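You operate a simulated robot arm through the tools that you are given. There is no shell and no other tool. Be economical: measure what you need, move in short steps, check, and stop when the job is done.

You are at the controls of a simulated two-armed robot. One attempt, no reset.

TASK
On the left cork mat, fold the blue towel in half, so that its two long edges meet.
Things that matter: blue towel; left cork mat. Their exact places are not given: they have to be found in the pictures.

Only the result counts: the job must be done as asked and must still hold three seconds after the hand-in. Knocking over, shifting, dropping, spilling or breaking anything else fails it. Flat cloth is picked up by pressing the open fingertips on it (5 to 10 N) and closing them slowly along it; thin cloth reads only 2 to 8 mm in the jaws.

THE ROBOT
Two 7-joint arms with two-finger parallel grippers on one trunk, on a base that drives. Base frame: it is fixed to the floor where the robot stands at the start and does not move with it; the origin is under the middle of the robot, x ahead of it, y to its left, z up; the surface under the hand at the start is at about z = 760. Readings come in mm, degrees, newtons and seconds.
The left shoulder is at the start at [71, 156, 1005], the right one opposite. Places, roughly: left cork mat [600, -200, 800]. Payload 3.91 kg a hand.
The tool frame of a hand sits at the grasp point between the pads (the TCP): z along the fingers, y along the line on which they close. The tips reach 30 mm beyond it. Largest opening 110 mm; finger width 20, thickness 10; the body of the gripper, 48 by 112 mm, starts 55 mm behind the TCP.
Orientation is told as [roll, pitch, yaw] about the base's x, y, z axes, in that order, counted from this pose: with the fingers straight down and closing along the base's y, the tool's x points along the base's -x, its y along +y and its z along -z.

THE INTERFACE
- The arms move only by the tool send_rows. It takes "left_commands", "right_commands" or both (then of equal length, played together; a hand with none holds still); each is a list that holds one entry, the list of rows, each a list of 6 numbers: the shift along the tool's x, y, z in mm, then the turn, a rotation vector about the tool's x, y, z in degrees. In form: [[[dx, dy, dz, wx, wy, wz], ...]]. A call has 1 to 8 rows; each row is the pose to reach, as a shift and turn from the pose commanded when the call began, along the tool's axes at that moment. "left_grip" and "right_grip" are, for a hand that has rows, the opening, from 0 (shut) to 1 (fully open), set as the call begins (left out, the last holds). Each row takes 0.2 s and may step no farther than 50 mm and 8.6 degrees from the row before; otherwise, or with a gripper value out of range, the whole call is refused. A pose out of reach is approached as far as the arm can. The call stops where the force on the tool passes 40 N (or 10 N more than at its start, if that is more) or the arm is blocked; 0.2 s more then pass. Each finger travels about 108 mm/s and halts on what it meets, pressing with about 43 N; the grip force reading is that of the motor and also rises with nothing between the fingers. The clock runs only during rows and for 0.2 s after the last one: add rows that repeat a pose to give the fingers time. It gives the time, the measured TCP pose, the force on the tool (base axes), the opening and the grip force at its end, in the units of the frame above (readings bear some noise), with the torque about the TCP (base axes, N m) and any sound that the robot's microphone picked up, and new pictures: "views" is both (left out), scene, wrist or none (wrist: the cameras of the hands that moved).
- Cameras (640 x 400 px; columns grow to the right, rows downward): "scene" is now at [128.2, -30, 1222.6]; the picture's right is [-0.37, -0.93, 0.00], its down [-0.61, 0.25, -0.76] and it looks along [0.70, -0.28, -0.66] (base axes); focal length 264 px, centre (320, 200). "left" rides on the left gripper at [72, -17, -104] in its tool frame; the picture's right is [0.23, 0.97, 0.00], its down [-0.76, 0.18, -0.62] and it looks along [-0.61, 0.14, 0.78] (tool axes); focal length 222 px, centre (320, 200). "right" rides on the right gripper at [72, 17, -103] in its tool frame; the picture's right is [-0.23, 0.97, 0.00], its down [-0.76, -0.18, -0.62] and it looks along [-0.61, -0.14, 0.78] (tool axes); focal length 222 px, centre (320, 200).
- move_column(by): slides the trunk up (or, below 0, down) by that many mm; the arms and the scene camera ride with it, the base frame stays. It gives what a move gives, with no picture.
- roll_base(legs): drives the robot by 1 to 6 legs, each [ahead, left, turn to the left] in mm, mm and degrees, along the robot's own axes; the way and the turn of a leg run together, so that a leg with both is an arc; at most 1500 mm and 180 degrees a leg. The arms and the cameras ride along, it lands a little off, and it stops where it bumps. It gives what a move gives, and a new picture of the scene camera.
- aim_head(pan, tilt): turns the head with the scene camera to pan (to the left, within 86 degrees either way) and tilt (down, from -29 to 69), counted from straight ahead of the robot. It gives what a move gives, and a new picture of the scene camera.
- locate(camera, pixels): there is no depth. For up to 12 entries [column, row, z] of the newest picture of that camera ("zoom" is the newest enlarged one), the place [x, y] in the base frame at which the ray of that pixel passes the height z, good to about 3 mm. No time passes.
- close_up(camera, box): a new picture of the part [left, top, right, bottom] of that camera's present view, enlarged. No time passes.
- hand_in(): hands the job in; it is judged then, once.

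Work in short steps. Measure before you move; look again where a grasp or a placing could have gone wrong, and mend it. You have 80 turns and 260 pictures in all, those below and enlarged ones among them. Open the grippers and draw the arms clear of the work before you hand the job in, unless the task says otherwise; then end with one line.

The tools are called after "Emit:" as name(argument=value, ...) on one line, values as JSON. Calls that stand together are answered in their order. send_rows: Moves the arms, as the interface text tells. Its arguments: {"type":"object","properties":{"left_commands":{"type":"array"},"left_grip":{"type":"number"},"right_commands":{"type":"array"},"right_grip":{"type":"number"},"views":{"type":"string","enum":["both","scene","wrist","none"]}},"required":[]} The other tools are called the same way: move_column (by) slides the trunk up or down; roll_base (legs) drives the base; aim_head (pan, tilt) turns the head that bears the scene camera; locate (camera, pixels) gives the place at which the rays of pixels pass given heights; close_up (camera, box) takes an enlarged picture of a part of a camera's view; hand_in () hands the job in.

At the start:

```text
time: 0.0
left_tool_pos: [718.4, 166.8, 949.6]
left_tcp_rot: [-0.1, 0.0, 0.1]
left_force: [0.1, -0.7, -0.1]
left_moment: [0.0, -0.01, -0.03]
left_gripper_width: 110.0
left_finger_force: 0.1
right_tool_pos: [593.7, -536.1, 990.7]
right_tcp_rot: [0.1, 0.1, -0.1]
right_force: [0.5, 1.2, 0.7]
right_moment: [-0.02, -0.01, -0.01]
right_gripper_width: 110.1
right_finger_force: 0.0
trunk travel left (down, up): [-450.0, 490.0]
robot x, y, heading: [-1.6, -0.0, 0.1]
head pan, tilt: [-22.0, 40.9]
```

scene: 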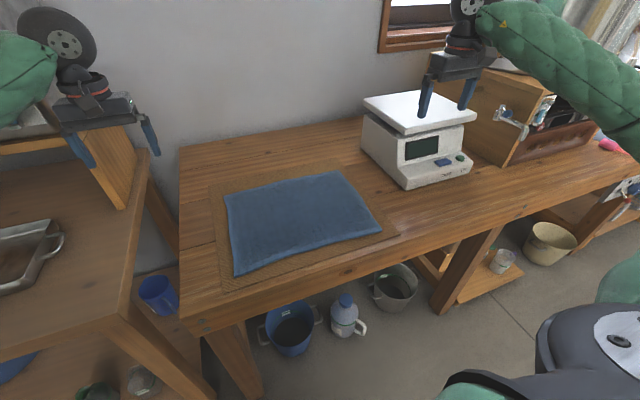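
right: 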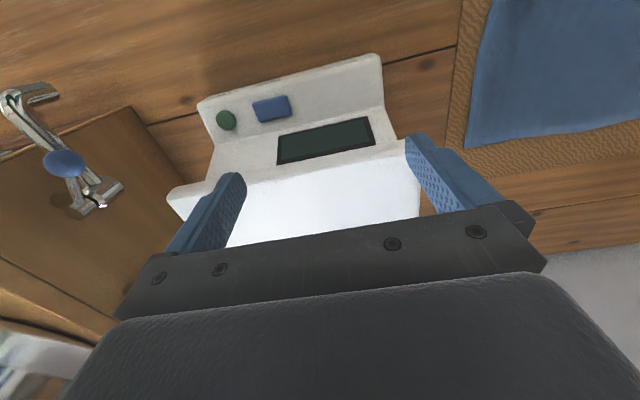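
left: 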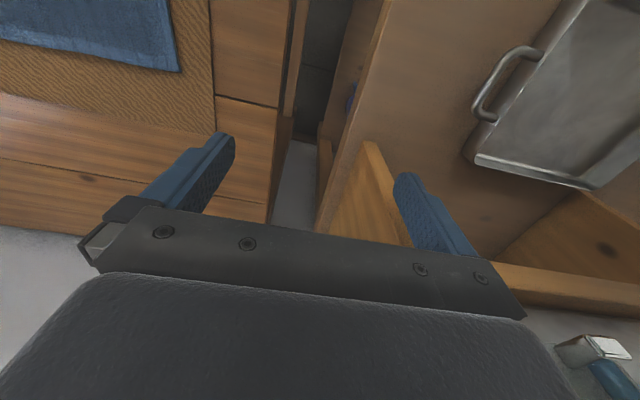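

The towel lies with corners at about (226,193), (336,171), (382,229), (236,276) in the scene picture. I locate these and the mat corners, and look closer.

Emit:
locate(camera="scene", pixels=[[226, 194, 765], [337, 171, 765], [382, 229, 765], [235, 276, 765], [226, 194, 800], [337, 171, 800], [382, 229, 800], [235, 276, 800], [208, 185, 762], [220, 293, 762], [345, 160, 762], [398, 236, 762]])

Emit:
close_up(camera="scene", box=[180, 140, 420, 310])

```text
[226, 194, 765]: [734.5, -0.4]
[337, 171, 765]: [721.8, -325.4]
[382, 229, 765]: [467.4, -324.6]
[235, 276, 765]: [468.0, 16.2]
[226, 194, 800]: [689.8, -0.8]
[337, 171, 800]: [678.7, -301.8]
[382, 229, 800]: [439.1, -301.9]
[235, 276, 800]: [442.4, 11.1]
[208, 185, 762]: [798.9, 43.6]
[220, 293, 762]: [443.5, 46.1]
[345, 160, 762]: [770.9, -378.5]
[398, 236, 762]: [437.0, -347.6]
```

```text
2.35 times, centred on (300, 225) of scene
```

zoom: 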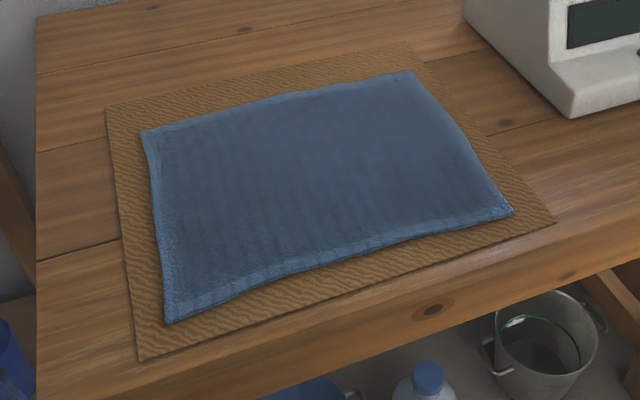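

The far-left towel corner is also in the left wrist picture at (180,71), and a towel corner is in the right one at (466,148). Comparing these fixes the surface height.

Emit:
locate(camera="left", pixels=[[180, 71, 740], [180, 71, 765], [180, 71, 800], [214, 126, 762]])

Emit:
locate(camera="right", pixels=[[466, 148, 740], [466, 148, 765], [466, 148, 800]])

Emit:
locate(camera="scene", pixels=[[226, 194, 740], [337, 171, 740]])

```text
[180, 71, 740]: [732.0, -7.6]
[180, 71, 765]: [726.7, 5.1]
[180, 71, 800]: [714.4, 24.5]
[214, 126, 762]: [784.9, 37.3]
```

```text
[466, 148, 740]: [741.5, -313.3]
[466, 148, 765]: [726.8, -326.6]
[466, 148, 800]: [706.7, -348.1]
```

```text
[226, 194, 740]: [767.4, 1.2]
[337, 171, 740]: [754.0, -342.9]
```

The surface is at z≈763; the towel spans x 468–730, y −325–+8, with the long edges along y. The near edge is too close for the arms, so I'll have to back up; first I check the floor to both sides.

Emit:
aim_head(pan=-86, tilt=45)

Emit:
aim_head(pan=86, tilt=45)

```text
time: 1.3
left_tool_pos: [719.4, 167.3, 950.9]
left_tcp_rot: [0.0, 0.1, 0.1]
left_force: [0.4, 0.7, 0.2]
left_moment: [0.01, 0.01, 0.02]
left_gripper_width: 110.0
left_finger_force: 0.1
right_tool_pos: [593.8, -536.0, 990.5]
right_tcp_rot: [0.0, 0.0, 0.0]
right_force: [-0.8, -0.3, -0.2]
right_moment: [0.02, 0.04, 0.02]
right_gripper_width: 109.8
right_finger_force: 0.0
trunk travel left (down, up): [-450.0, 490.0]
robot x, y, heading: [4.7, -2.8, 0.1]
head pan, tilt: [-85.9, 45.0]
```

scene: 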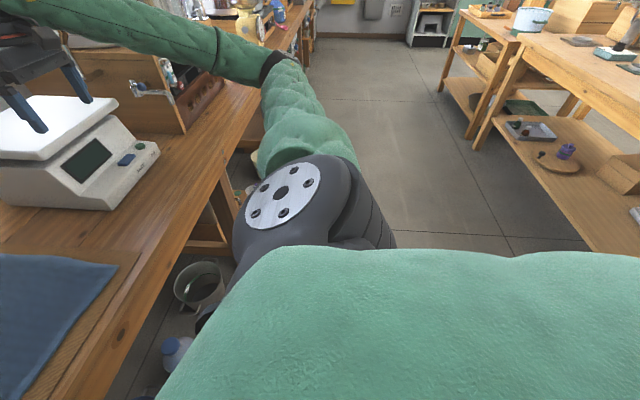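

```text
time: 3.9
left_tool_pos: [719.9, 166.5, 950.7]
left_tcp_rot: [-0.1, -0.1, 0.1]
left_force: [-0.6, -0.1, 0.7]
left_moment: [0.01, -0.01, 0.01]
left_gripper_width: 109.9
left_finger_force: 0.1
right_tool_pos: [592.9, -536.8, 990.6]
right_tcp_rot: [-0.1, 0.0, 0.0]
right_force: [-0.4, -0.5, 0.0]
right_moment: [0.04, -0.07, -0.01]
right_gripper_width: 110.0
right_finger_force: 0.0
trunk travel left (down, up): [-450.0, 490.0]
robot x, y, heading: [1.3, 1.1, 0.1]
head pan, tilt: [85.9, 45.0]
```

scene: 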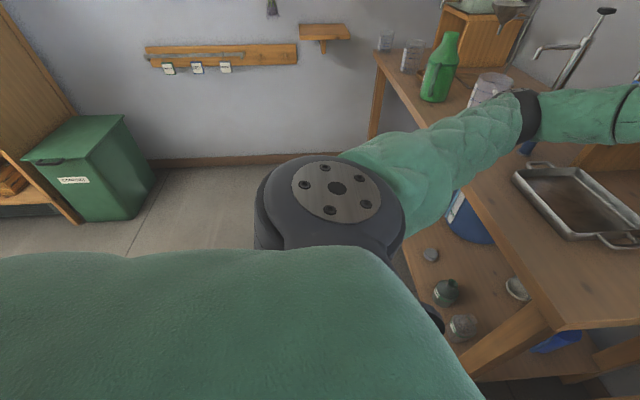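

The aisle behind is free. I back up 130 mm straight, head back on the work.

Emit:
roll_base(legs=[[-130, 0, 0]])

Emit:
aim_head(pan=-15, tilt=42)

```text
time: 5.2
left_tool_pos: [591.3, 166.9, 951.3]
left_tcp_rot: [0.0, 0.0, -0.1]
left_force: [0.3, -0.1, -0.4]
left_moment: [-0.02, -0.05, -0.03]
left_gripper_width: 110.0
left_finger_force: 0.2
right_tool_pos: [466.0, -535.0, 991.9]
right_tcp_rot: [0.0, 0.0, 0.0]
right_force: [-0.7, 0.0, 0.6]
right_moment: [0.03, -0.05, 0.01]
right_gripper_width: 110.2
right_finger_force: 0.1
trunk travel left (down, up): [-450.0, 490.0]
robot x, y, heading: [-127.4, -3.1, 0.1]
head pan, tilt: [85.9, 45.0]
```

scene: 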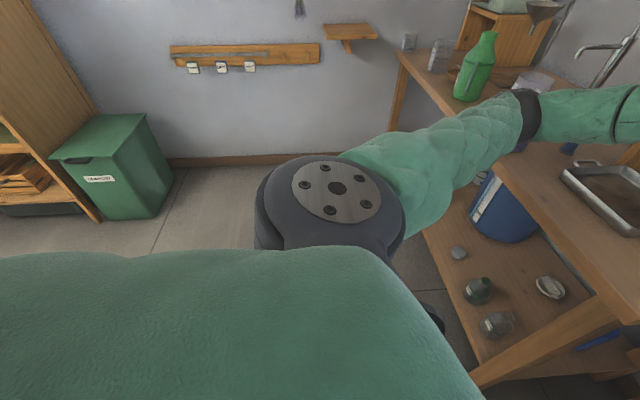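

```text
time: 7.0
left_tool_pos: [593.0, 166.8, 950.7]
left_tcp_rot: [0.1, 0.0, 0.0]
left_force: [0.0, 0.5, -0.4]
left_moment: [-0.01, 0.0, 0.01]
left_gripper_width: 109.9
left_finger_force: 0.0
right_tool_pos: [466.3, -537.2, 991.2]
right_tcp_rot: [0.0, 0.0, -0.1]
right_force: [-0.3, -0.2, -0.1]
right_moment: [0.0, 0.01, -0.02]
right_gripper_width: 110.0
right_finger_force: 0.1
trunk travel left (down, up): [-450.0, 490.0]
robot x, y, heading: [-128.4, 1.5, -0.1]
head pan, tilt: [-15.0, 42.0]
```

scene: 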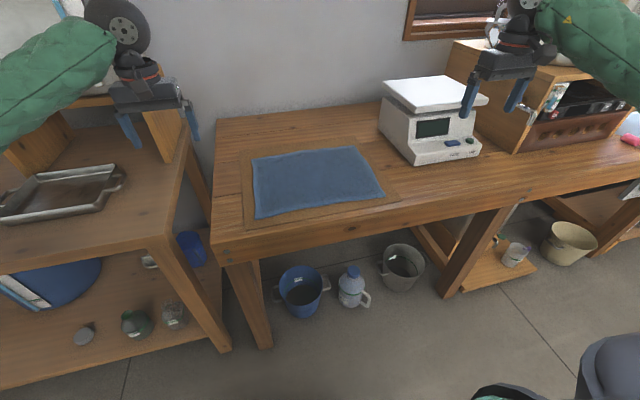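

All clear; the right hand now floats in front of the scale at z≈990. I shift 100 mm to the right.

Emit:
roll_base(legs=[[0, -100, 0]])

Emit:
close_up(camera="scene", box=[160, 110, 400, 260])

```text
time: 8.1
left_tool_pos: [592.7, 60.0, 951.7]
left_tcp_rot: [0.1, 0.0, -0.1]
left_force: [0.0, -0.1, -0.4]
left_moment: [0.06, 0.01, -0.01]
left_gripper_width: 110.0
left_finger_force: 0.1
right_tool_pos: [464.3, -641.1, 990.5]
right_tcp_rot: [0.1, 0.0, -0.2]
right_force: [1.6, -0.7, 0.8]
right_moment: [0.08, 0.0, -0.02]
right_gripper_width: 110.1
right_finger_force: 0.0
trunk travel left (down, up): [-450.0, 490.0]
robot x, y, heading: [-129.0, -99.1, -0.2]
head pan, tilt: [-15.0, 42.0]
```

scene: 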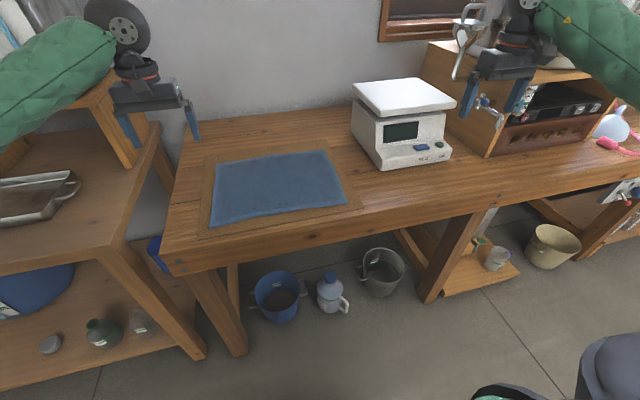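

```text
2.67 times, centred on (280, 185) of scene
```

zoom: 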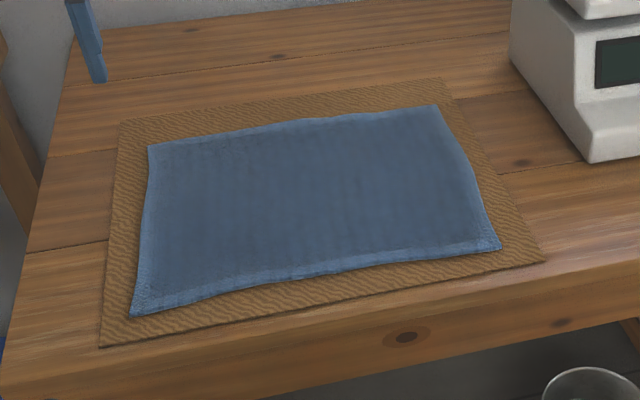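

I measure the towel corners and edge midpoints in the enlarged picture.

Emit:
locate(camera="zoom", pixels=[[149, 146, 766], [437, 105, 766], [501, 246, 766], [132, 316, 766], [300, 122, 766], [290, 276, 766], [220, 134, 766], [370, 113, 766], [210, 299, 766], [400, 262, 766], [144, 220, 766], [468, 165, 766]])

```text
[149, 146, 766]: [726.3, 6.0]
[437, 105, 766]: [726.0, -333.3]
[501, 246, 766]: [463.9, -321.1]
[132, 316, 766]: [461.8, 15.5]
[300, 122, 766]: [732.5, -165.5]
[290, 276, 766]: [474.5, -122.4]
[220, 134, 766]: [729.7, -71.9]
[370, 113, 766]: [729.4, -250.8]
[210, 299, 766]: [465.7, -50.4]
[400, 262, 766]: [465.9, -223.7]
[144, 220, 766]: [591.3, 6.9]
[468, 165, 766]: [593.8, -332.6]
```

I check the scale's left edge for clearance, then swing the right hand left at constant height (y −641 → −307) and the left hand over the far-left corner.

Emit:
locate(camera="scene", pixels=[[383, 169, 763], [350, 130, 763], [366, 117, 870], [353, 85, 870]])

Emit:
send_rows(right_commands=[[[0, 48, 0, 0, 0, 0], [0, 96, 0, 0, 0, 0], [0, 144, 0, 0, 0, 0], [0, 192, 0, 0, 0, 0], [0, 240, 0, 0, 0, 0], [0, 288, 0, 0, 0, 0], [0, 334, 0, 0, 0, 0], [0, 334, 0, 0, 0, 0]]], left_commands=[[[-20, -15, 0, 0, 0, 0], [-40, -30, 0, 0, 0, 0], [-60, -45, 0, 0, 0, 0], [-80, -60, 0, 0, 0, 0], [-100, -75, 0, 0, 0, 0], [-115, -85, 0, 0, 0, 0], [-126, -92, 0, 0, 0, 0], [-126, -92, 0, 0, 0, 0]]], views="scene")

```text
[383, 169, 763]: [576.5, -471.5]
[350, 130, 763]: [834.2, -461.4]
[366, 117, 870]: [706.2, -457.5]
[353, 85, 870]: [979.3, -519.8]
```

```text
time: 9.9
left_tool_pos: [719.4, -30.8, 952.1]
left_tcp_rot: [-0.1, 0.0, -0.2]
left_force: [0.1, -0.2, 0.3]
left_moment: [-0.03, 0.0, 0.01]
left_gripper_width: 110.0
left_finger_force: 0.0
right_tool_pos: [465.3, -306.0, 990.8]
right_tcp_rot: [0.0, 0.0, -0.2]
right_force: [0.0, 0.5, 0.0]
right_moment: [0.01, 0.0, 0.0]
right_gripper_width: 109.8
right_finger_force: 0.0
trunk travel left (down, up): [-450.0, 490.0]
robot x, y, heading: [-127.8, -99.8, -0.4]
head pan, tilt: [-15.0, 42.0]
```

scene: 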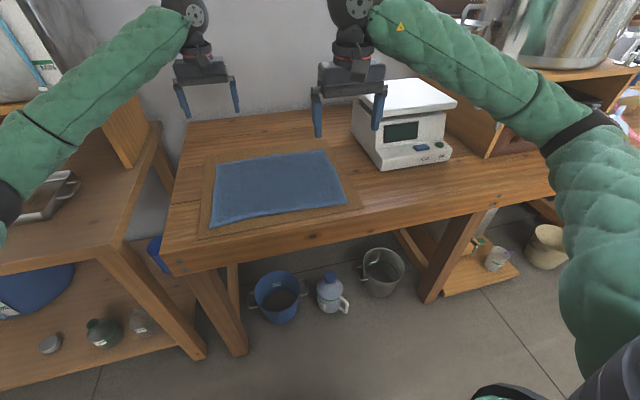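

The scale's left side is at y≈−460, giving enough clearance. Right hand moves forward to x=719 and both come down to z≈840, fingers narrowed to ~45 mm.

Emit:
send_rows(right_commands=[[[-45, 0, 10, 0, 0, 0], [-90, 0, 20, 0, 0, 0], [-135, 0, 40, 0, 0, 0], [-175, 0, 65, 0, 0, 0], [-215, 0, 90, 0, 0, 0], [-240, 0, 120, 0, 0, 0], [-254, 0, 150, 0, 0, 0], [-254, 0, 150, 0, 0, 0]]], left_commands=[[[0, 0, 10, 0, 0, 0], [0, 0, 25, 0, 0, 0], [0, 0, 40, 0, 0, 0], [0, 0, 60, 0, 0, 0], [0, 0, 80, 0, 0, 0], [0, 0, 95, 0, 0, 0], [0, 0, 112, 0, 0, 0], [0, 0, 112, 0, 0, 0]]], left_grip=0.41, right_grip=0.41)

```text
time: 11.7
left_tool_pos: [707.8, -24.3, 851.2]
left_tcp_rot: [0.1, -0.9, 0.3]
left_force: [-0.6, 0.1, 0.0]
left_moment: [0.0, 0.0, 0.01]
left_gripper_width: 45.2
left_finger_force: 0.1
right_tool_pos: [710.3, -304.6, 852.7]
right_tcp_rot: [0.1, -0.8, 0.1]
right_force: [-0.3, -0.1, 0.0]
right_moment: [0.02, 0.06, -0.04]
right_gripper_width: 45.2
right_finger_force: 0.1
trunk travel left (down, up): [-450.0, 490.0]
robot x, y, heading: [-129.4, -106.3, 0.1]
head pan, tilt: [-15.0, 42.0]
```

scene: 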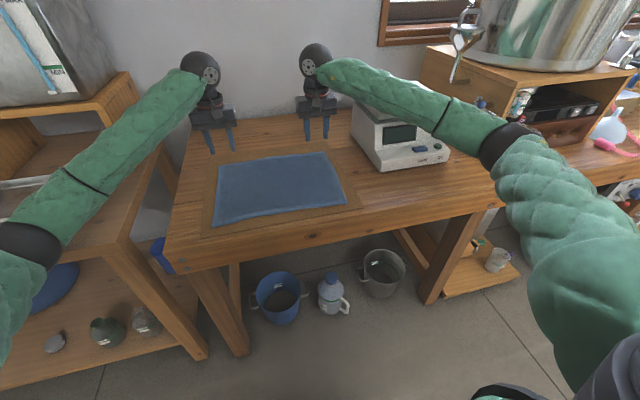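
right: 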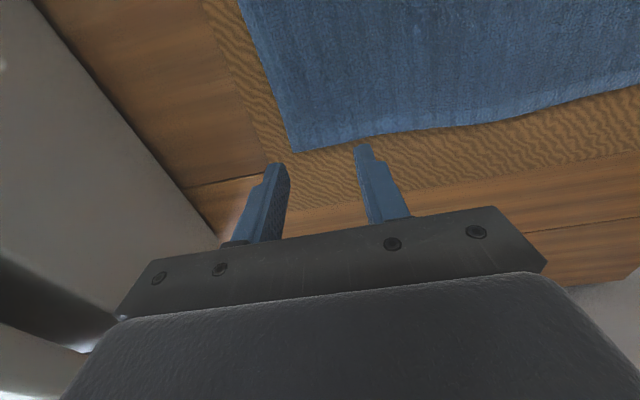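
left: 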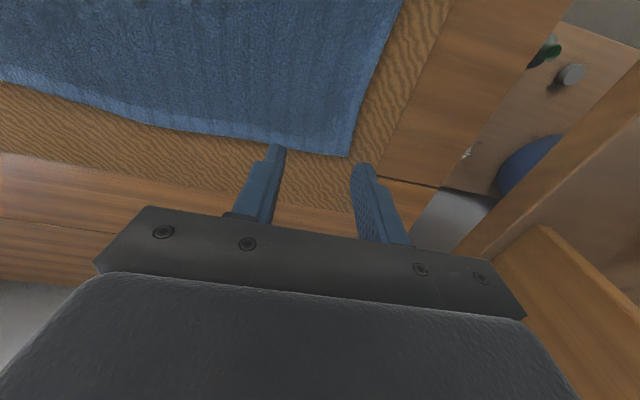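

Both arms stalled ~10 mm short (z≈851 vs 840): the far edge is at the reach limit. I drive 60 mm forward to gain margin (near edge will still be >530 from the axis).

Emit:
roll_base(legs=[[60, 0, 0]])

```text
time: 12.5
left_tool_pos: [707.3, -21.8, 849.6]
left_tcp_rot: [0.1, -0.8, 0.5]
left_force: [-0.9, 0.4, 0.2]
left_moment: [0.02, -0.01, 0.0]
left_gripper_width: 45.1
left_finger_force: 0.1
right_tool_pos: [716.6, -290.7, 847.6]
right_tcp_rot: [0.4, -0.7, 1.0]
right_force: [0.0, -0.1, -0.6]
right_moment: [0.0, 0.01, -0.02]
right_gripper_width: 44.9
right_finger_force: 0.0
trunk travel left (down, up): [-450.0, 490.0]
robot x, y, heading: [-126.8, -102.0, 1.1]
head pan, tilt: [-15.0, 42.0]
stopped in leg 1: the robot was blocked; the commanded pose is now the measured one
```

scene: 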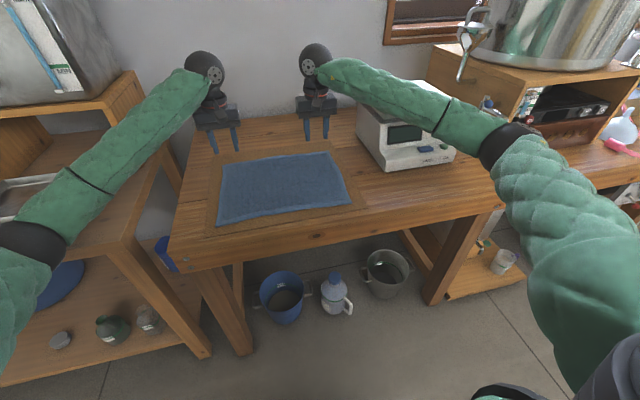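

The drive was blocked and the base twisted ~1° left, so something on the left (probably the left arm against the left table) is touching. I look there.

Emit:
aim_head(pan=35, tilt=50)

```text
time: 13.7
left_tool_pos: [707.9, -21.2, 848.2]
left_tcp_rot: [0.3, -0.6, 0.5]
left_force: [-0.2, 0.8, -0.1]
left_moment: [-0.02, -0.04, 0.02]
left_gripper_width: 45.1
left_finger_force: 0.0
right_tool_pos: [717.7, -293.7, 848.9]
right_tcp_rot: [0.4, -0.9, 1.0]
right_force: [-0.5, -0.9, 0.0]
right_moment: [-0.01, -0.03, 0.01]
right_gripper_width: 44.9
right_finger_force: 0.1
trunk travel left (down, up): [-450.0, 490.0]
robot x, y, heading: [-127.0, -99.9, 0.9]
head pan, tilt: [35.0, 50.0]
```

scene: 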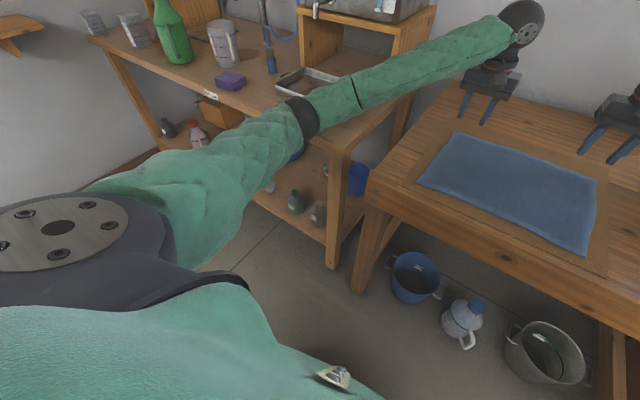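

Both hands show −0.8° pitch and are ~10 mm high: the left elbow is evidently resting on the left table and tipping the robot. I raise the trunk 120 mm to free it and see.

Emit:
move_column(by=120)

Emit:
close_up(camera="scene", box=[100, 0, 540, 275])

```text
time: 15.2
left_tool_pos: [721.5, -15.6, 953.7]
left_tcp_rot: [-0.2, 0.2, 0.3]
left_force: [0.2, -0.5, 0.2]
left_moment: [-0.03, -0.01, -0.02]
left_gripper_width: 44.9
left_finger_force: 0.1
right_tool_pos: [728.0, -288.4, 958.2]
right_tcp_rot: [0.1, 0.1, 0.9]
right_force: [-0.3, -0.1, 0.5]
right_moment: [-0.01, -0.02, 0.0]
right_gripper_width: 44.9
right_finger_force: 0.1
trunk travel left (down, up): [-570.0, 370.0]
robot x, y, heading: [-123.4, -96.5, 0.9]
head pan, tilt: [35.0, 50.0]
```

```text
1.45 times, centred on (320, 138) of scene
```

zoom: 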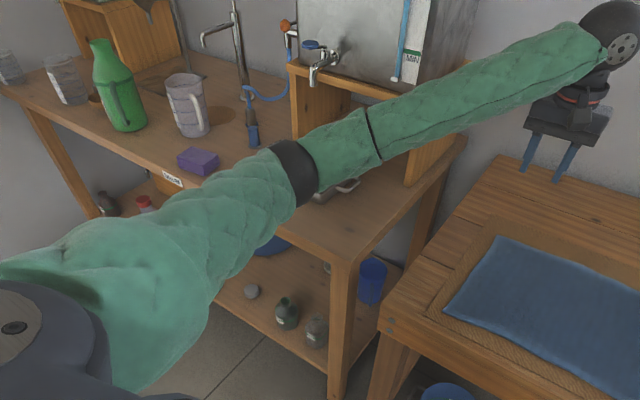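

Freed (pitch back to ~0). I move 95 mm to the right and undo the 1° twist, to take the left elbow away from that table.

Emit:
roll_base(legs=[[0, -95, -0.9]])

Emit:
aim_head(pan=3, tilt=48)

```text
time: 16.3
left_tool_pos: [720.6, -130.6, 955.1]
left_tcp_rot: [0.0, 0.2, -0.7]
left_force: [-0.2, -0.1, 0.0]
left_moment: [0.05, 0.0, -0.02]
left_gripper_width: 44.9
left_finger_force: 0.0
right_tool_pos: [724.5, -401.6, 957.8]
right_tcp_rot: [-0.1, 0.0, -0.3]
right_force: [-0.4, -0.4, -0.4]
right_moment: [0.02, -0.02, -0.02]
right_gripper_width: 45.0
right_finger_force: 0.1
trunk travel left (down, up): [-570.0, 370.0]
robot x, y, heading: [-123.5, -197.0, -0.0]
head pan, tilt: [35.0, 50.0]
```

scene: 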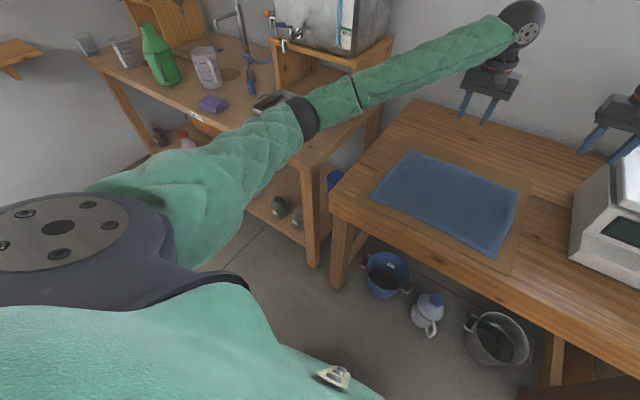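

```text
time: 17.3
left_tool_pos: [721.8, -129.3, 956.5]
left_tcp_rot: [-0.3, 0.2, -0.7]
left_force: [-0.3, -0.4, 0.4]
left_moment: [0.01, -0.01, -0.01]
left_gripper_width: 45.1
left_finger_force: 0.0
right_tool_pos: [725.1, -401.7, 958.0]
right_tcp_rot: [0.0, -0.1, -0.1]
right_force: [0.5, 0.2, -0.1]
right_moment: [-0.02, 0.05, 0.02]
right_gripper_width: 44.9
right_finger_force: 0.1
trunk travel left (down, up): [-570.0, 370.0]
robot x, y, heading: [-123.4, -193.0, -0.3]
head pan, tilt: [3.0, 48.0]
```

scene: 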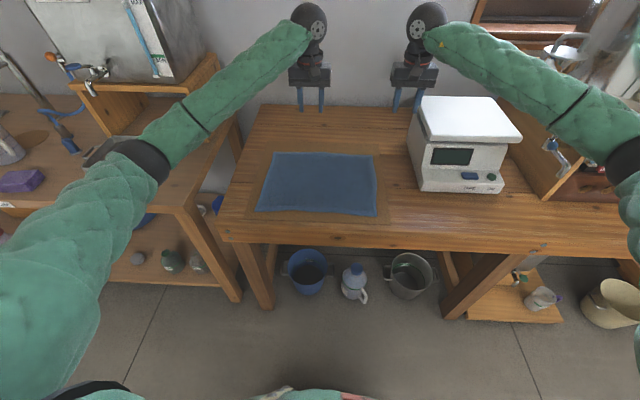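

Now I bring both hands left by ~97 mm, keeping height, then check that nothing touches.

Emit:
send_rows(left_commands=[[[0, 24, 0, 0, 0, 0.3], [0, 48, 0, 0, 0, 0.6], [0, 72, 0, 0, 0, 0.7], [2, 98, 0, 0, 0, 0.7], [2, 98, 0, 0, 0, 0.7]]], right_commands=[[[0, 24, 0, 0, 0, 0.2], [0, 48, 0, 0, 0, 0.2], [0, 72, 0, 0, 0, 0.2], [6, 95, 0, 0, 0, 0.2], [6, 95, 0, 0, 0, 0.2]]], views="scene")

```text
time: 18.5
left_tool_pos: [720.3, -30.8, 955.0]
left_tcp_rot: [-0.2, 0.2, -1.4]
left_force: [-0.3, 0.6, 0.3]
left_moment: [-0.02, 0.01, 0.01]
left_gripper_width: 45.1
left_finger_force: 0.1
right_tool_pos: [719.1, -304.3, 958.4]
right_tcp_rot: [0.0, 0.0, -0.4]
right_force: [-0.6, -1.0, 0.2]
right_moment: [-0.02, 0.0, 0.03]
right_gripper_width: 45.0
right_finger_force: 0.0
trunk travel left (down, up): [-570.0, 370.0]
robot x, y, heading: [-121.5, -190.7, -0.2]
head pan, tilt: [3.0, 48.0]
```

scene: 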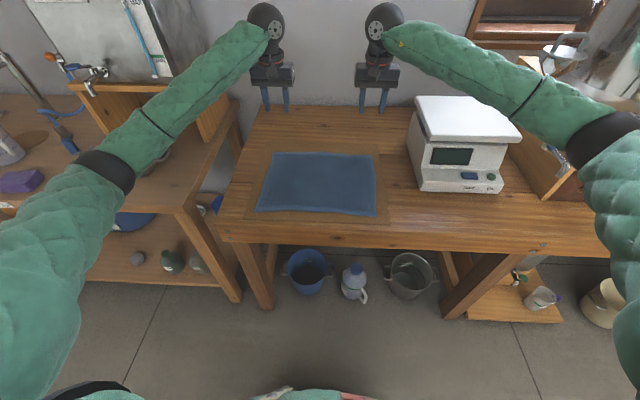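

The hands are over the far corners. I lower both ~65 mm and correct the yaw, watching pitch for elbow contact.

Emit:
send_rows(left_commands=[[[0, 0, 20, 0, 0, -1], [0, 0, 40, 0, 0, -1.4], [0, 0, 65, 0, 0, -1.4], [0, 0, 65, 0, 0, -1.4]]], right_commands=[[[0, 0, 20, 0, 0, -0.3], [0, 0, 40, 0, 0, -0.4], [0, 0, 68, 0, 0, -0.4], [0, 0, 68, 0, 0, -0.4]]], views="scene")

```text
time: 19.5
left_tool_pos: [719.8, -30.6, 889.9]
left_tcp_rot: [-0.2, 0.0, -0.1]
left_force: [-0.2, 0.2, -0.8]
left_moment: [0.0, 0.01, -0.01]
left_gripper_width: 45.0
left_finger_force: 0.0
right_tool_pos: [719.2, -306.0, 889.3]
right_tcp_rot: [0.1, 0.0, -0.1]
right_force: [0.4, 0.3, 0.6]
right_moment: [0.03, -0.03, 0.02]
right_gripper_width: 44.9
right_finger_force: 0.0
trunk travel left (down, up): [-570.0, 370.0]
robot x, y, heading: [-126.8, -193.2, -0.3]
head pan, tilt: [3.0, 48.0]
```

scene: 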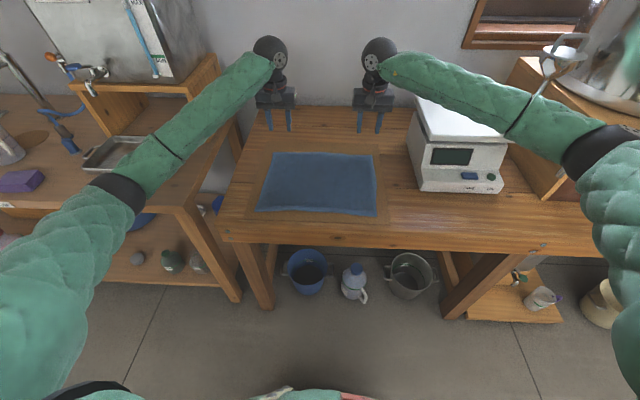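

Exact so far. I lower another 45 mm to z≈845.

Emit:
send_rows(left_commands=[[[0, 0, 15, 0, 0, 0], [0, 0, 30, 0, 0, 0], [0, 0, 45, 0, 0, 0], [0, 0, 45, 0, 0, 0]]], right_commands=[[[0, 0, 15, 0, 0, 0], [0, 0, 30, 0, 0, 0], [0, 0, 45, 0, 0, 0], [0, 0, 45, 0, 0, 0]]], views="both")

```text
time: 20.5
left_tool_pos: [720.1, -31.7, 845.7]
left_tcp_rot: [-0.2, 0.1, 0.0]
left_force: [0.4, 1.1, -0.6]
left_moment: [0.03, 0.03, -0.01]
left_gripper_width: 45.0
left_finger_force: 0.1
right_tool_pos: [719.4, -304.0, 846.8]
right_tcp_rot: [0.1, 0.1, 0.0]
right_force: [0.3, -0.1, 1.0]
right_moment: [0.02, -0.01, 0.02]
right_gripper_width: 45.3
right_finger_force: 0.0
trunk travel left (down, up): [-570.0, 370.0]
robot x, y, heading: [-121.0, -193.2, -0.2]
head pan, tilt: [3.0, 48.0]
```

scene: 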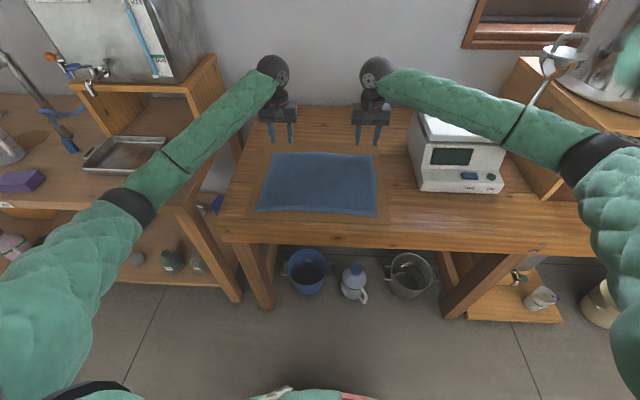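
right: 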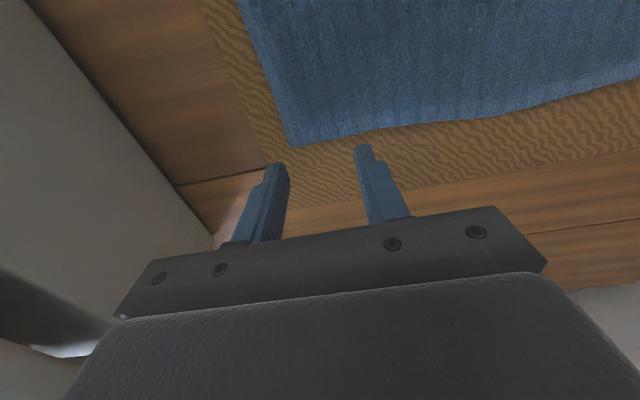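
left: 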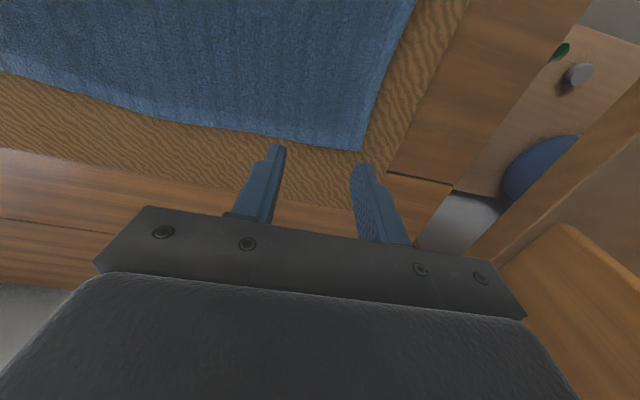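

Clean now, pitch ≈0. I measure the towel's far corners, at (288,147) right and (363,151) left, from the wrist cameras.

Emit:
locate(camera="right", pixels=[[289, 148, 766], [400, 128, 766], [480, 122, 766], [257, 50, 766]])

Emit:
locate(camera="left", pixels=[[364, 151, 766], [280, 141, 766], [170, 120, 766], [390, 70, 766]])

Emit:
close_up(camera="scene", box=[230, 130, 410, 240])

```text
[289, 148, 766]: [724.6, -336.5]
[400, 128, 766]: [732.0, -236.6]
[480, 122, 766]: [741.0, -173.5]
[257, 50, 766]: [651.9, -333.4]
```

```text
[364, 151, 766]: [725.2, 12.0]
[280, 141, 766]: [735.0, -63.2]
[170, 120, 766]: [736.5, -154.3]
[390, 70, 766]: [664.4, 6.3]
```

```text
3.56 times, centred on (320, 185) of scene
```

zoom: 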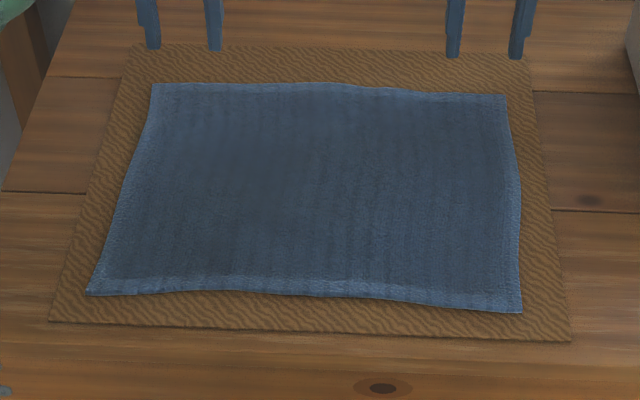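

Far edge at x≈725–735 and corners at y≈+9 / −335: the hands are placed right. I descend to just above the cloth in slow steps.

Emit:
send_rows(left_commands=[[[0, 0, 15, 0, 0, 0], [0, 0, 30, 0, 0, 0], [0, 0, 42, 0, 0, 0], [0, 0, 46, 0, 0, 0], [0, 0, 48, 0, 0, 0], [0, 0, 49, 0, 0, 0]]], right_commands=[[[0, 0, 15, 0, 0, 0], [0, 0, 30, 0, 0, 0], [0, 0, 42, 0, 0, 0], [0, 0, 46, 0, 0, 0], [0, 0, 48, 0, 0, 0], [0, 0, 49, 0, 0, 0]]], views="both")

```text
time: 21.9
left_tool_pos: [718.9, -32.6, 797.3]
left_tcp_rot: [-0.2, 0.1, 0.0]
left_force: [2.2, 0.2, 3.3]
left_moment: [-0.01, -0.03, 0.01]
left_gripper_width: 44.9
left_finger_force: 0.1
right_tool_pos: [719.9, -305.4, 796.7]
right_tcp_rot: [0.1, 0.0, 0.0]
right_force: [-0.8, -1.4, 2.9]
right_moment: [0.02, -0.01, -0.02]
right_gripper_width: 44.7
right_finger_force: 0.1
trunk travel left (down, up): [-570.0, 370.0]
robot x, y, heading: [-122.8, -193.8, -0.3]
head pan, tilt: [3.0, 48.0]
```

scene: 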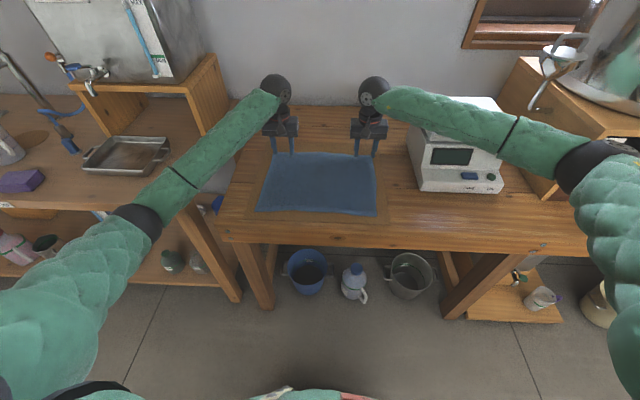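
right: 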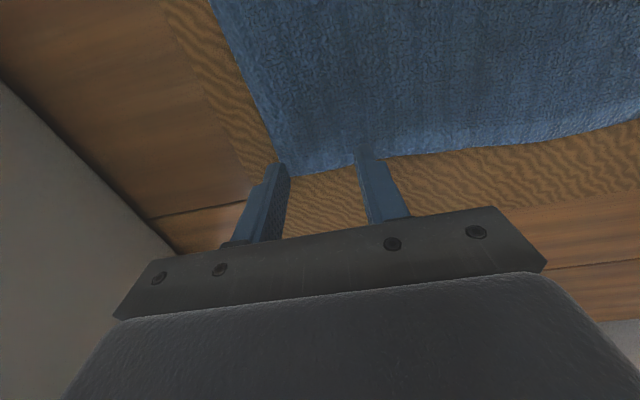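
left: 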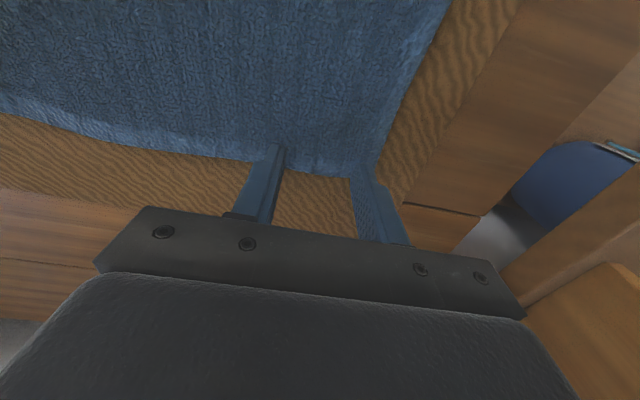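

Contact at ~3 N; but the fingertips look to be close to the very rim ((278,178) right, (375,180) left). I measure that edge relative to the tips.

Emit:
locate(camera="right", pixels=[[280, 178, 766], [320, 171, 766], [400, 155, 766], [360, 155, 767]])

Emit:
locate(camera="left", pixels=[[375, 180, 766], [320, 174, 766], [240, 160, 766], [280, 150, 767]])

Emit:
close_up(camera="right", box=[220, 110, 440, 240])

Emit:
close_up(camera="left", box=[220, 110, 440, 240])

```text
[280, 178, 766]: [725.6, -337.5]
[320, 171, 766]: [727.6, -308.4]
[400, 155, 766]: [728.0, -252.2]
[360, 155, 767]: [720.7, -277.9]
```

```text
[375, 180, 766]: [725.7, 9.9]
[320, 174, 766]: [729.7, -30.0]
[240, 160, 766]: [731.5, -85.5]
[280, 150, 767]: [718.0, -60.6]
```

```text
2.91 times, centred on (330, 175) of right
```

zoom: 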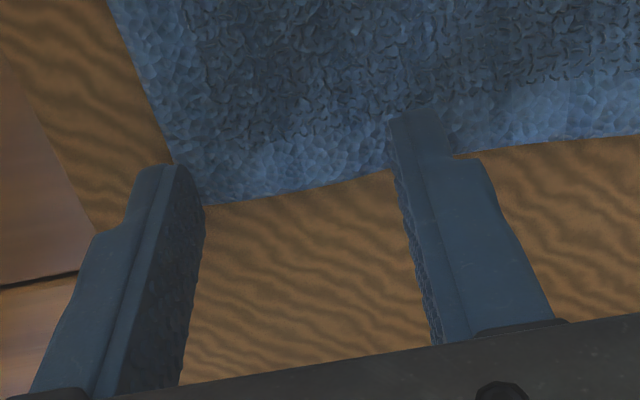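

```text
2.91 times, centred on (330, 175) of left
```

zoom: 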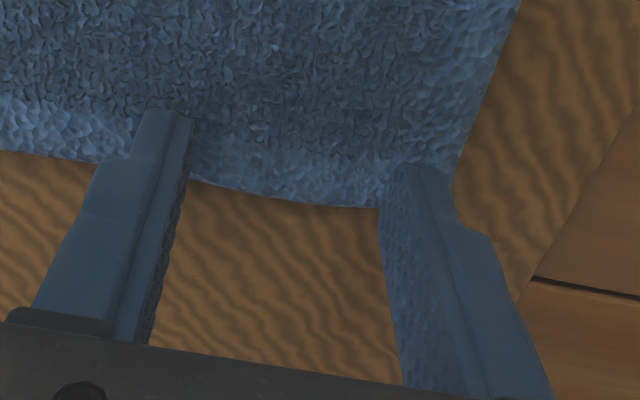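

Both inner tips are well on the cloth; the right outer one is on the very corner. I lift a hair, shift the right hand 7 mm inward and both 3 mm inward from the rim, then press again.

Emit:
send_rows(left_commands=[[[0, 0, -5, 0, 0, 0], [3, 0, -5, 0, 0, 0], [3, 0, -2, 0, 0, 0], [3, 0, 0, 0, 0, 0], [3, 0, 1, 0, 0, 0], [3, 0, 1.5, 0, 0, 0], [3, 0, 1.5, 0, 0, 0]]], right_commands=[[[0, 0, -5, 0, 0, 0], [3, 7, -5, 0, 0, 0], [3, 7, -2, 0, 0, 0], [3, 7, 0, 0, 0, 0], [3, 7, 1, 0, 0, 0], [3, 7, 1.5, 0, 0, 0], [3, 7, 1.5, 0, 0, 0]]], views="none")

```text
time: 23.5
left_tool_pos: [716.1, -31.6, 795.8]
left_tcp_rot: [-0.1, 0.0, 0.1]
left_force: [3.8, -0.9, 14.4]
left_moment: [0.04, -0.1, -0.03]
left_gripper_width: 44.8
left_finger_force: 0.0
right_tool_pos: [715.1, -297.7, 796.8]
right_tcp_rot: [-0.1, -0.1, 0.0]
right_force: [1.6, 1.9, 9.4]
right_moment: [0.04, -0.03, -0.01]
right_gripper_width: 45.1
right_finger_force: 0.1
trunk travel left (down, up): [-570.0, 370.0]
robot x, y, heading: [-126.4, -191.4, -0.2]
head pan, tilt: [3.0, 48.0]
```

Left 14 N, right 9 N: I back the left off a bit and begin closing in small steps.

Emit:
send_rows(left_commands=[[[0, 0, -0.6, 0, 0, 0], [0, 0, -0.6, 0, 0, 0]]], right_commands=[[[0, 0, 0, 0, 0, 0], [0, 0, -0.2, 0, 0, 0]]], left_grip=0.32, right_grip=0.32, views="wrist")

```text
time: 24.1
left_tool_pos: [714.0, -30.5, 794.7]
left_tcp_rot: [-0.1, 0.1, 0.0]
left_force: [-1.5, -1.0, 16.2]
left_moment: [-0.02, 0.07, -0.04]
left_gripper_width: 33.3
left_finger_force: 0.1
right_tool_pos: [714.2, -299.0, 795.8]
right_tcp_rot: [-0.1, -0.1, -0.1]
right_force: [0.0, 0.2, 7.2]
right_moment: [0.02, 0.0, -0.01]
right_gripper_width: 34.5
right_finger_force: 0.1
trunk travel left (down, up): [-570.0, 370.0]
robot x, y, heading: [-125.4, -194.8, -0.0]
head pan, tilt: [3.0, 48.0]
```

right: 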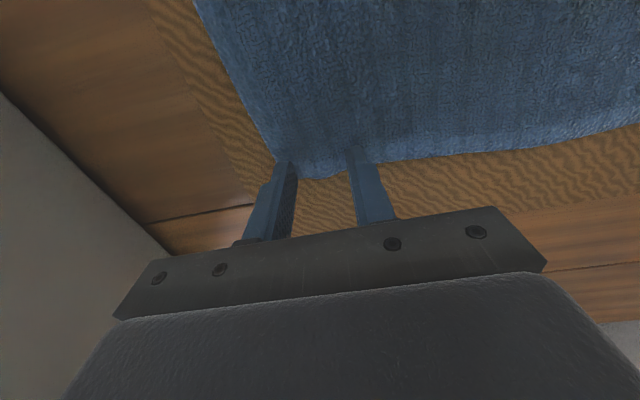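
left: 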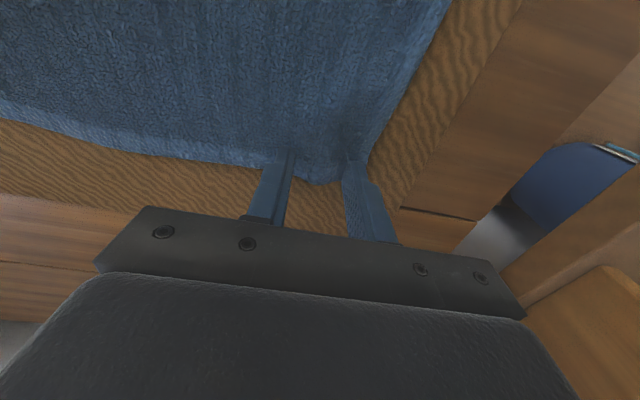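

The cloth is gathering between the tips on both sides. I ease the left up about 1 mm (16 N) and keep closing.

Emit:
send_rows(left_commands=[[[0, 0, -0.9, 0, 0, 0], [0, 0, -0.9, 0, 0, 0]]], right_commands=[[[0, 0, 0, 0, 0, 0], [0, 0, 0, 0, 0, 0]]], left_grip=0.22, right_grip=0.22, views="none")

Emit:
send_rows(left_commands=[[[0, 0, 0, 0, 0, 0], [0, 0, 0, 0, 0, 0]]], right_commands=[[[0, 0, 0, 0, 0, 0], [0, 0, 0, 0, 0, 0]]], left_grip=0.13, right_grip=0.13, views="wrist")

```text
time: 24.7
left_tool_pos: [716.2, -31.9, 796.8]
left_tcp_rot: [-0.2, 0.2, 0.0]
left_force: [-1.7, -0.3, 8.6]
left_moment: [-0.07, 0.07, -0.04]
left_gripper_width: 23.0
left_finger_force: 0.0
right_tool_pos: [715.7, -299.1, 795.9]
right_tcp_rot: [0.0, 0.0, -0.1]
right_force: [-1.6, 0.0, 8.0]
right_moment: [-0.04, 0.07, 0.02]
right_gripper_width: 23.4
right_finger_force: 0.1
trunk travel left (down, up): [-570.0, 370.0]
robot x, y, heading: [-125.9, -191.8, -0.2]
head pan, tilt: [3.0, 48.0]
```

```text
time: 25.3
left_tool_pos: [716.1, -31.8, 797.7]
left_tcp_rot: [-0.3, 0.1, 0.1]
left_force: [-0.9, -2.9, 7.4]
left_moment: [-0.08, 0.01, -0.01]
left_gripper_width: 14.5
left_finger_force: 0.1
right_tool_pos: [716.6, -298.2, 795.6]
right_tcp_rot: [0.0, 0.1, 0.0]
right_force: [-0.5, 2.1, 8.7]
right_moment: [0.06, 0.05, 0.0]
right_gripper_width: 14.3
right_finger_force: 0.0
trunk travel left (down, up): [-570.0, 370.0]
robot x, y, heading: [-125.2, -189.3, -0.1]
head pan, tilt: [3.0, 48.0]
```

right: 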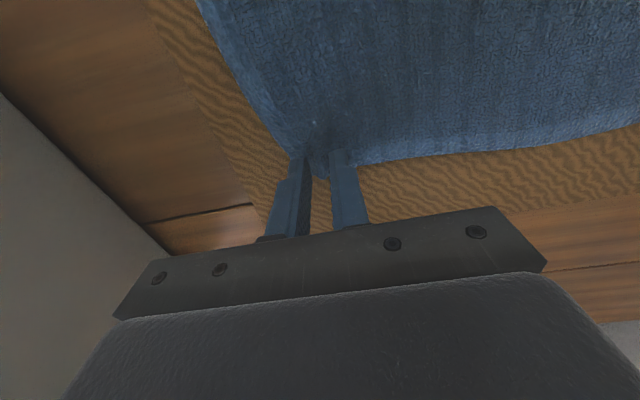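
left: 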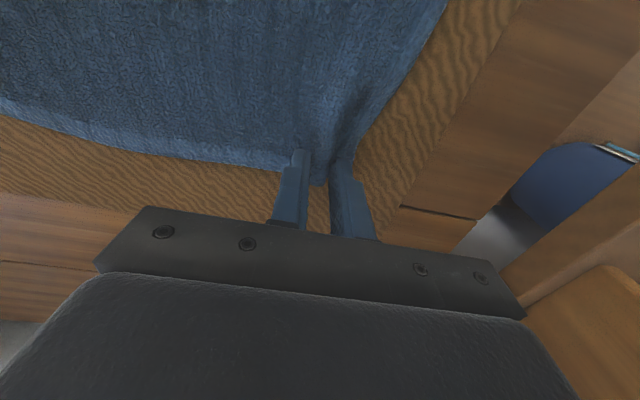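

Cloth is pinching well in both. I close fully.

Emit:
send_rows(left_commands=[[[0, 0, 0, 0, 0, 0], [0, 0, 0, 0, 0, 0], [0, 0, 0, 0, 0, 0]]], right_commands=[[[0, 0, 0, 0, 0, 0], [0, 0, 0, 0, 0, 0], [0, 0, 0, 0, 0, 0]]], left_grip=0, right_grip=0, views="none")

Emit:
send_rows(left_commands=[[[0, 0, -10, 0, 0, 0], [0, 0, -20, 0, 0, 0], [6, 0, -30, 0, 0, 0], [12, 0, -40, 0, 0, 0], [12, 0, -40, 0, 0, 0]]], right_commands=[[[0, 0, -10, 0, 0, 0], [0, 0, -20, 0, 0, 0], [6, 0, -30, 0, 0, 0], [12, 0, -40, 0, 0, 0], [12, 0, -40, 0, 0, 0]]], views="both")

```text
time: 26.1
left_tool_pos: [716.7, -32.5, 796.9]
left_tcp_rot: [-0.2, 0.1, 0.1]
left_force: [-0.6, -9.7, 6.5]
left_moment: [-0.27, 0.03, 0.02]
left_gripper_width: 4.6
left_finger_force: 43.7
right_tool_pos: [716.1, -298.4, 795.8]
right_tcp_rot: [0.0, 0.1, 0.0]
right_force: [0.3, 10.9, 8.7]
right_moment: [0.28, 0.03, 0.02]
right_gripper_width: 3.1
right_finger_force: 42.4
trunk travel left (down, up): [-570.0, 370.0]
robot x, y, heading: [-122.4, -196.0, -0.2]
head pan, tilt: [3.0, 48.0]
```

```text
time: 27.3
left_tool_pos: [704.8, -31.0, 835.4]
left_tcp_rot: [-0.1, 0.3, -0.1]
left_force: [-0.3, -9.1, 0.6]
left_moment: [-0.33, 0.01, -0.01]
left_gripper_width: 4.6
left_finger_force: 43.1
right_tool_pos: [705.9, -298.0, 834.7]
right_tcp_rot: [0.0, 0.1, 0.1]
right_force: [-0.4, 9.5, 0.3]
right_moment: [0.26, -0.03, 0.01]
right_gripper_width: 3.6
right_finger_force: 43.4
trunk travel left (down, up): [-570.0, 370.0]
robot x, y, heading: [-123.5, -194.4, -0.0]
head pan, tilt: [3.0, 48.0]
```

scene: 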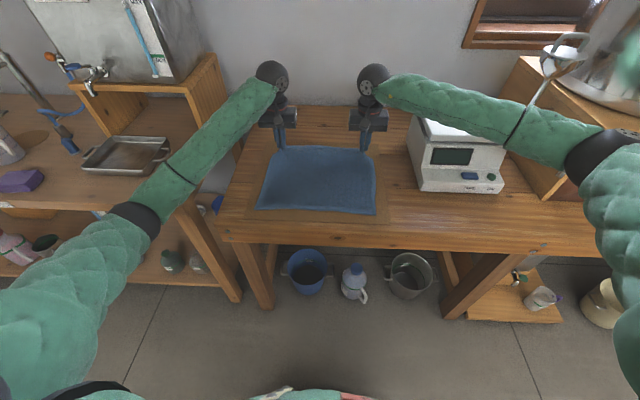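
right: 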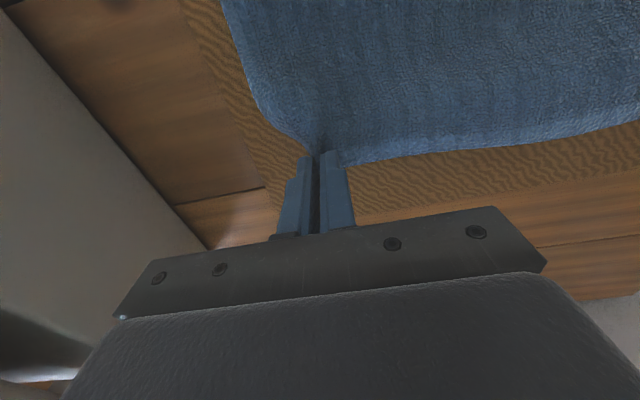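
left: 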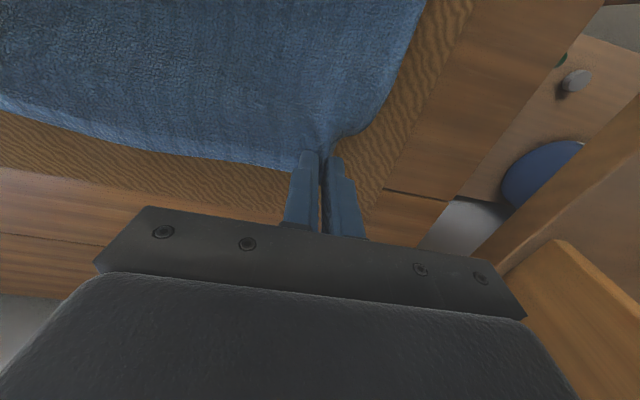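

Both corners are held (4.6/3.6 mm, edge taut at ~9 N). I carry the edge up over the fold line (x≈595), turning the fingers toward the robot as it goes so the rim will lie flat, and slack the edge 5 mm each side.

Emit:
send_rows(left_commands=[[[5, -3, -12, 0, 3, 0], [10, -5, -22, 0, 6, 0], [23, -5, -37, 0, 12, 0], [42, -5, -53, 0, 18, 0], [69, -5, -64, 0, 24, 0], [96, -5, -68, 0, 30, 0], [96, -5, -68, 0, 30, 0]]], right_commands=[[[5, 3, -12, 0, 3, 0], [10, 5, -22, 0, 6, 0], [23, 5, -37, 0, 12, 0], [42, 5, -53, 0, 18, 0], [69, 5, -64, 0, 24, 0], [96, 5, -68, 0, 30, 0], [96, 5, -68, 0, 30, 0]]], views="both")

```text
time: 28.9
left_tool_pos: [609.5, -36.6, 903.1]
left_tcp_rot: [-0.2, 30.1, -0.2]
left_force: [-0.5, -1.5, -0.3]
left_moment: [-0.04, 0.0, 0.02]
left_gripper_width: 4.5
left_finger_force: 42.9
right_tool_pos: [609.5, -293.5, 903.7]
right_tcp_rot: [0.0, 30.1, -0.2]
right_force: [0.9, 2.1, -0.8]
right_moment: [-0.01, -0.01, -0.03]
right_gripper_width: 3.2
right_finger_force: 42.9
trunk travel left (down, up): [-570.0, 370.0]
robot x, y, heading: [-121.2, -194.1, -0.2]
head pan, tilt: [3.0, 48.0]
```

scene: 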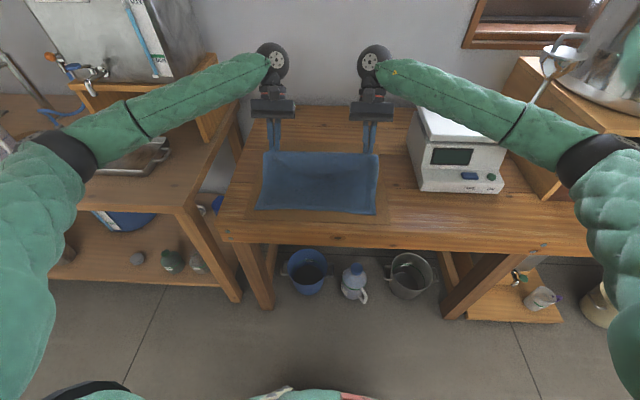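
right: 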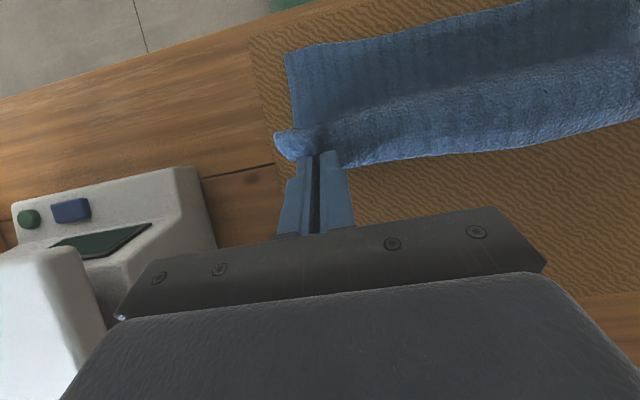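
left: 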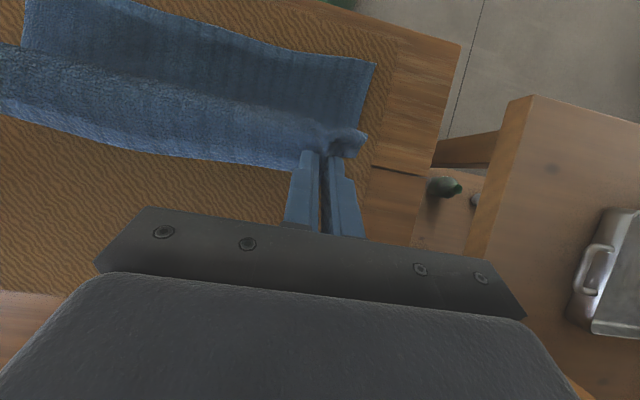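

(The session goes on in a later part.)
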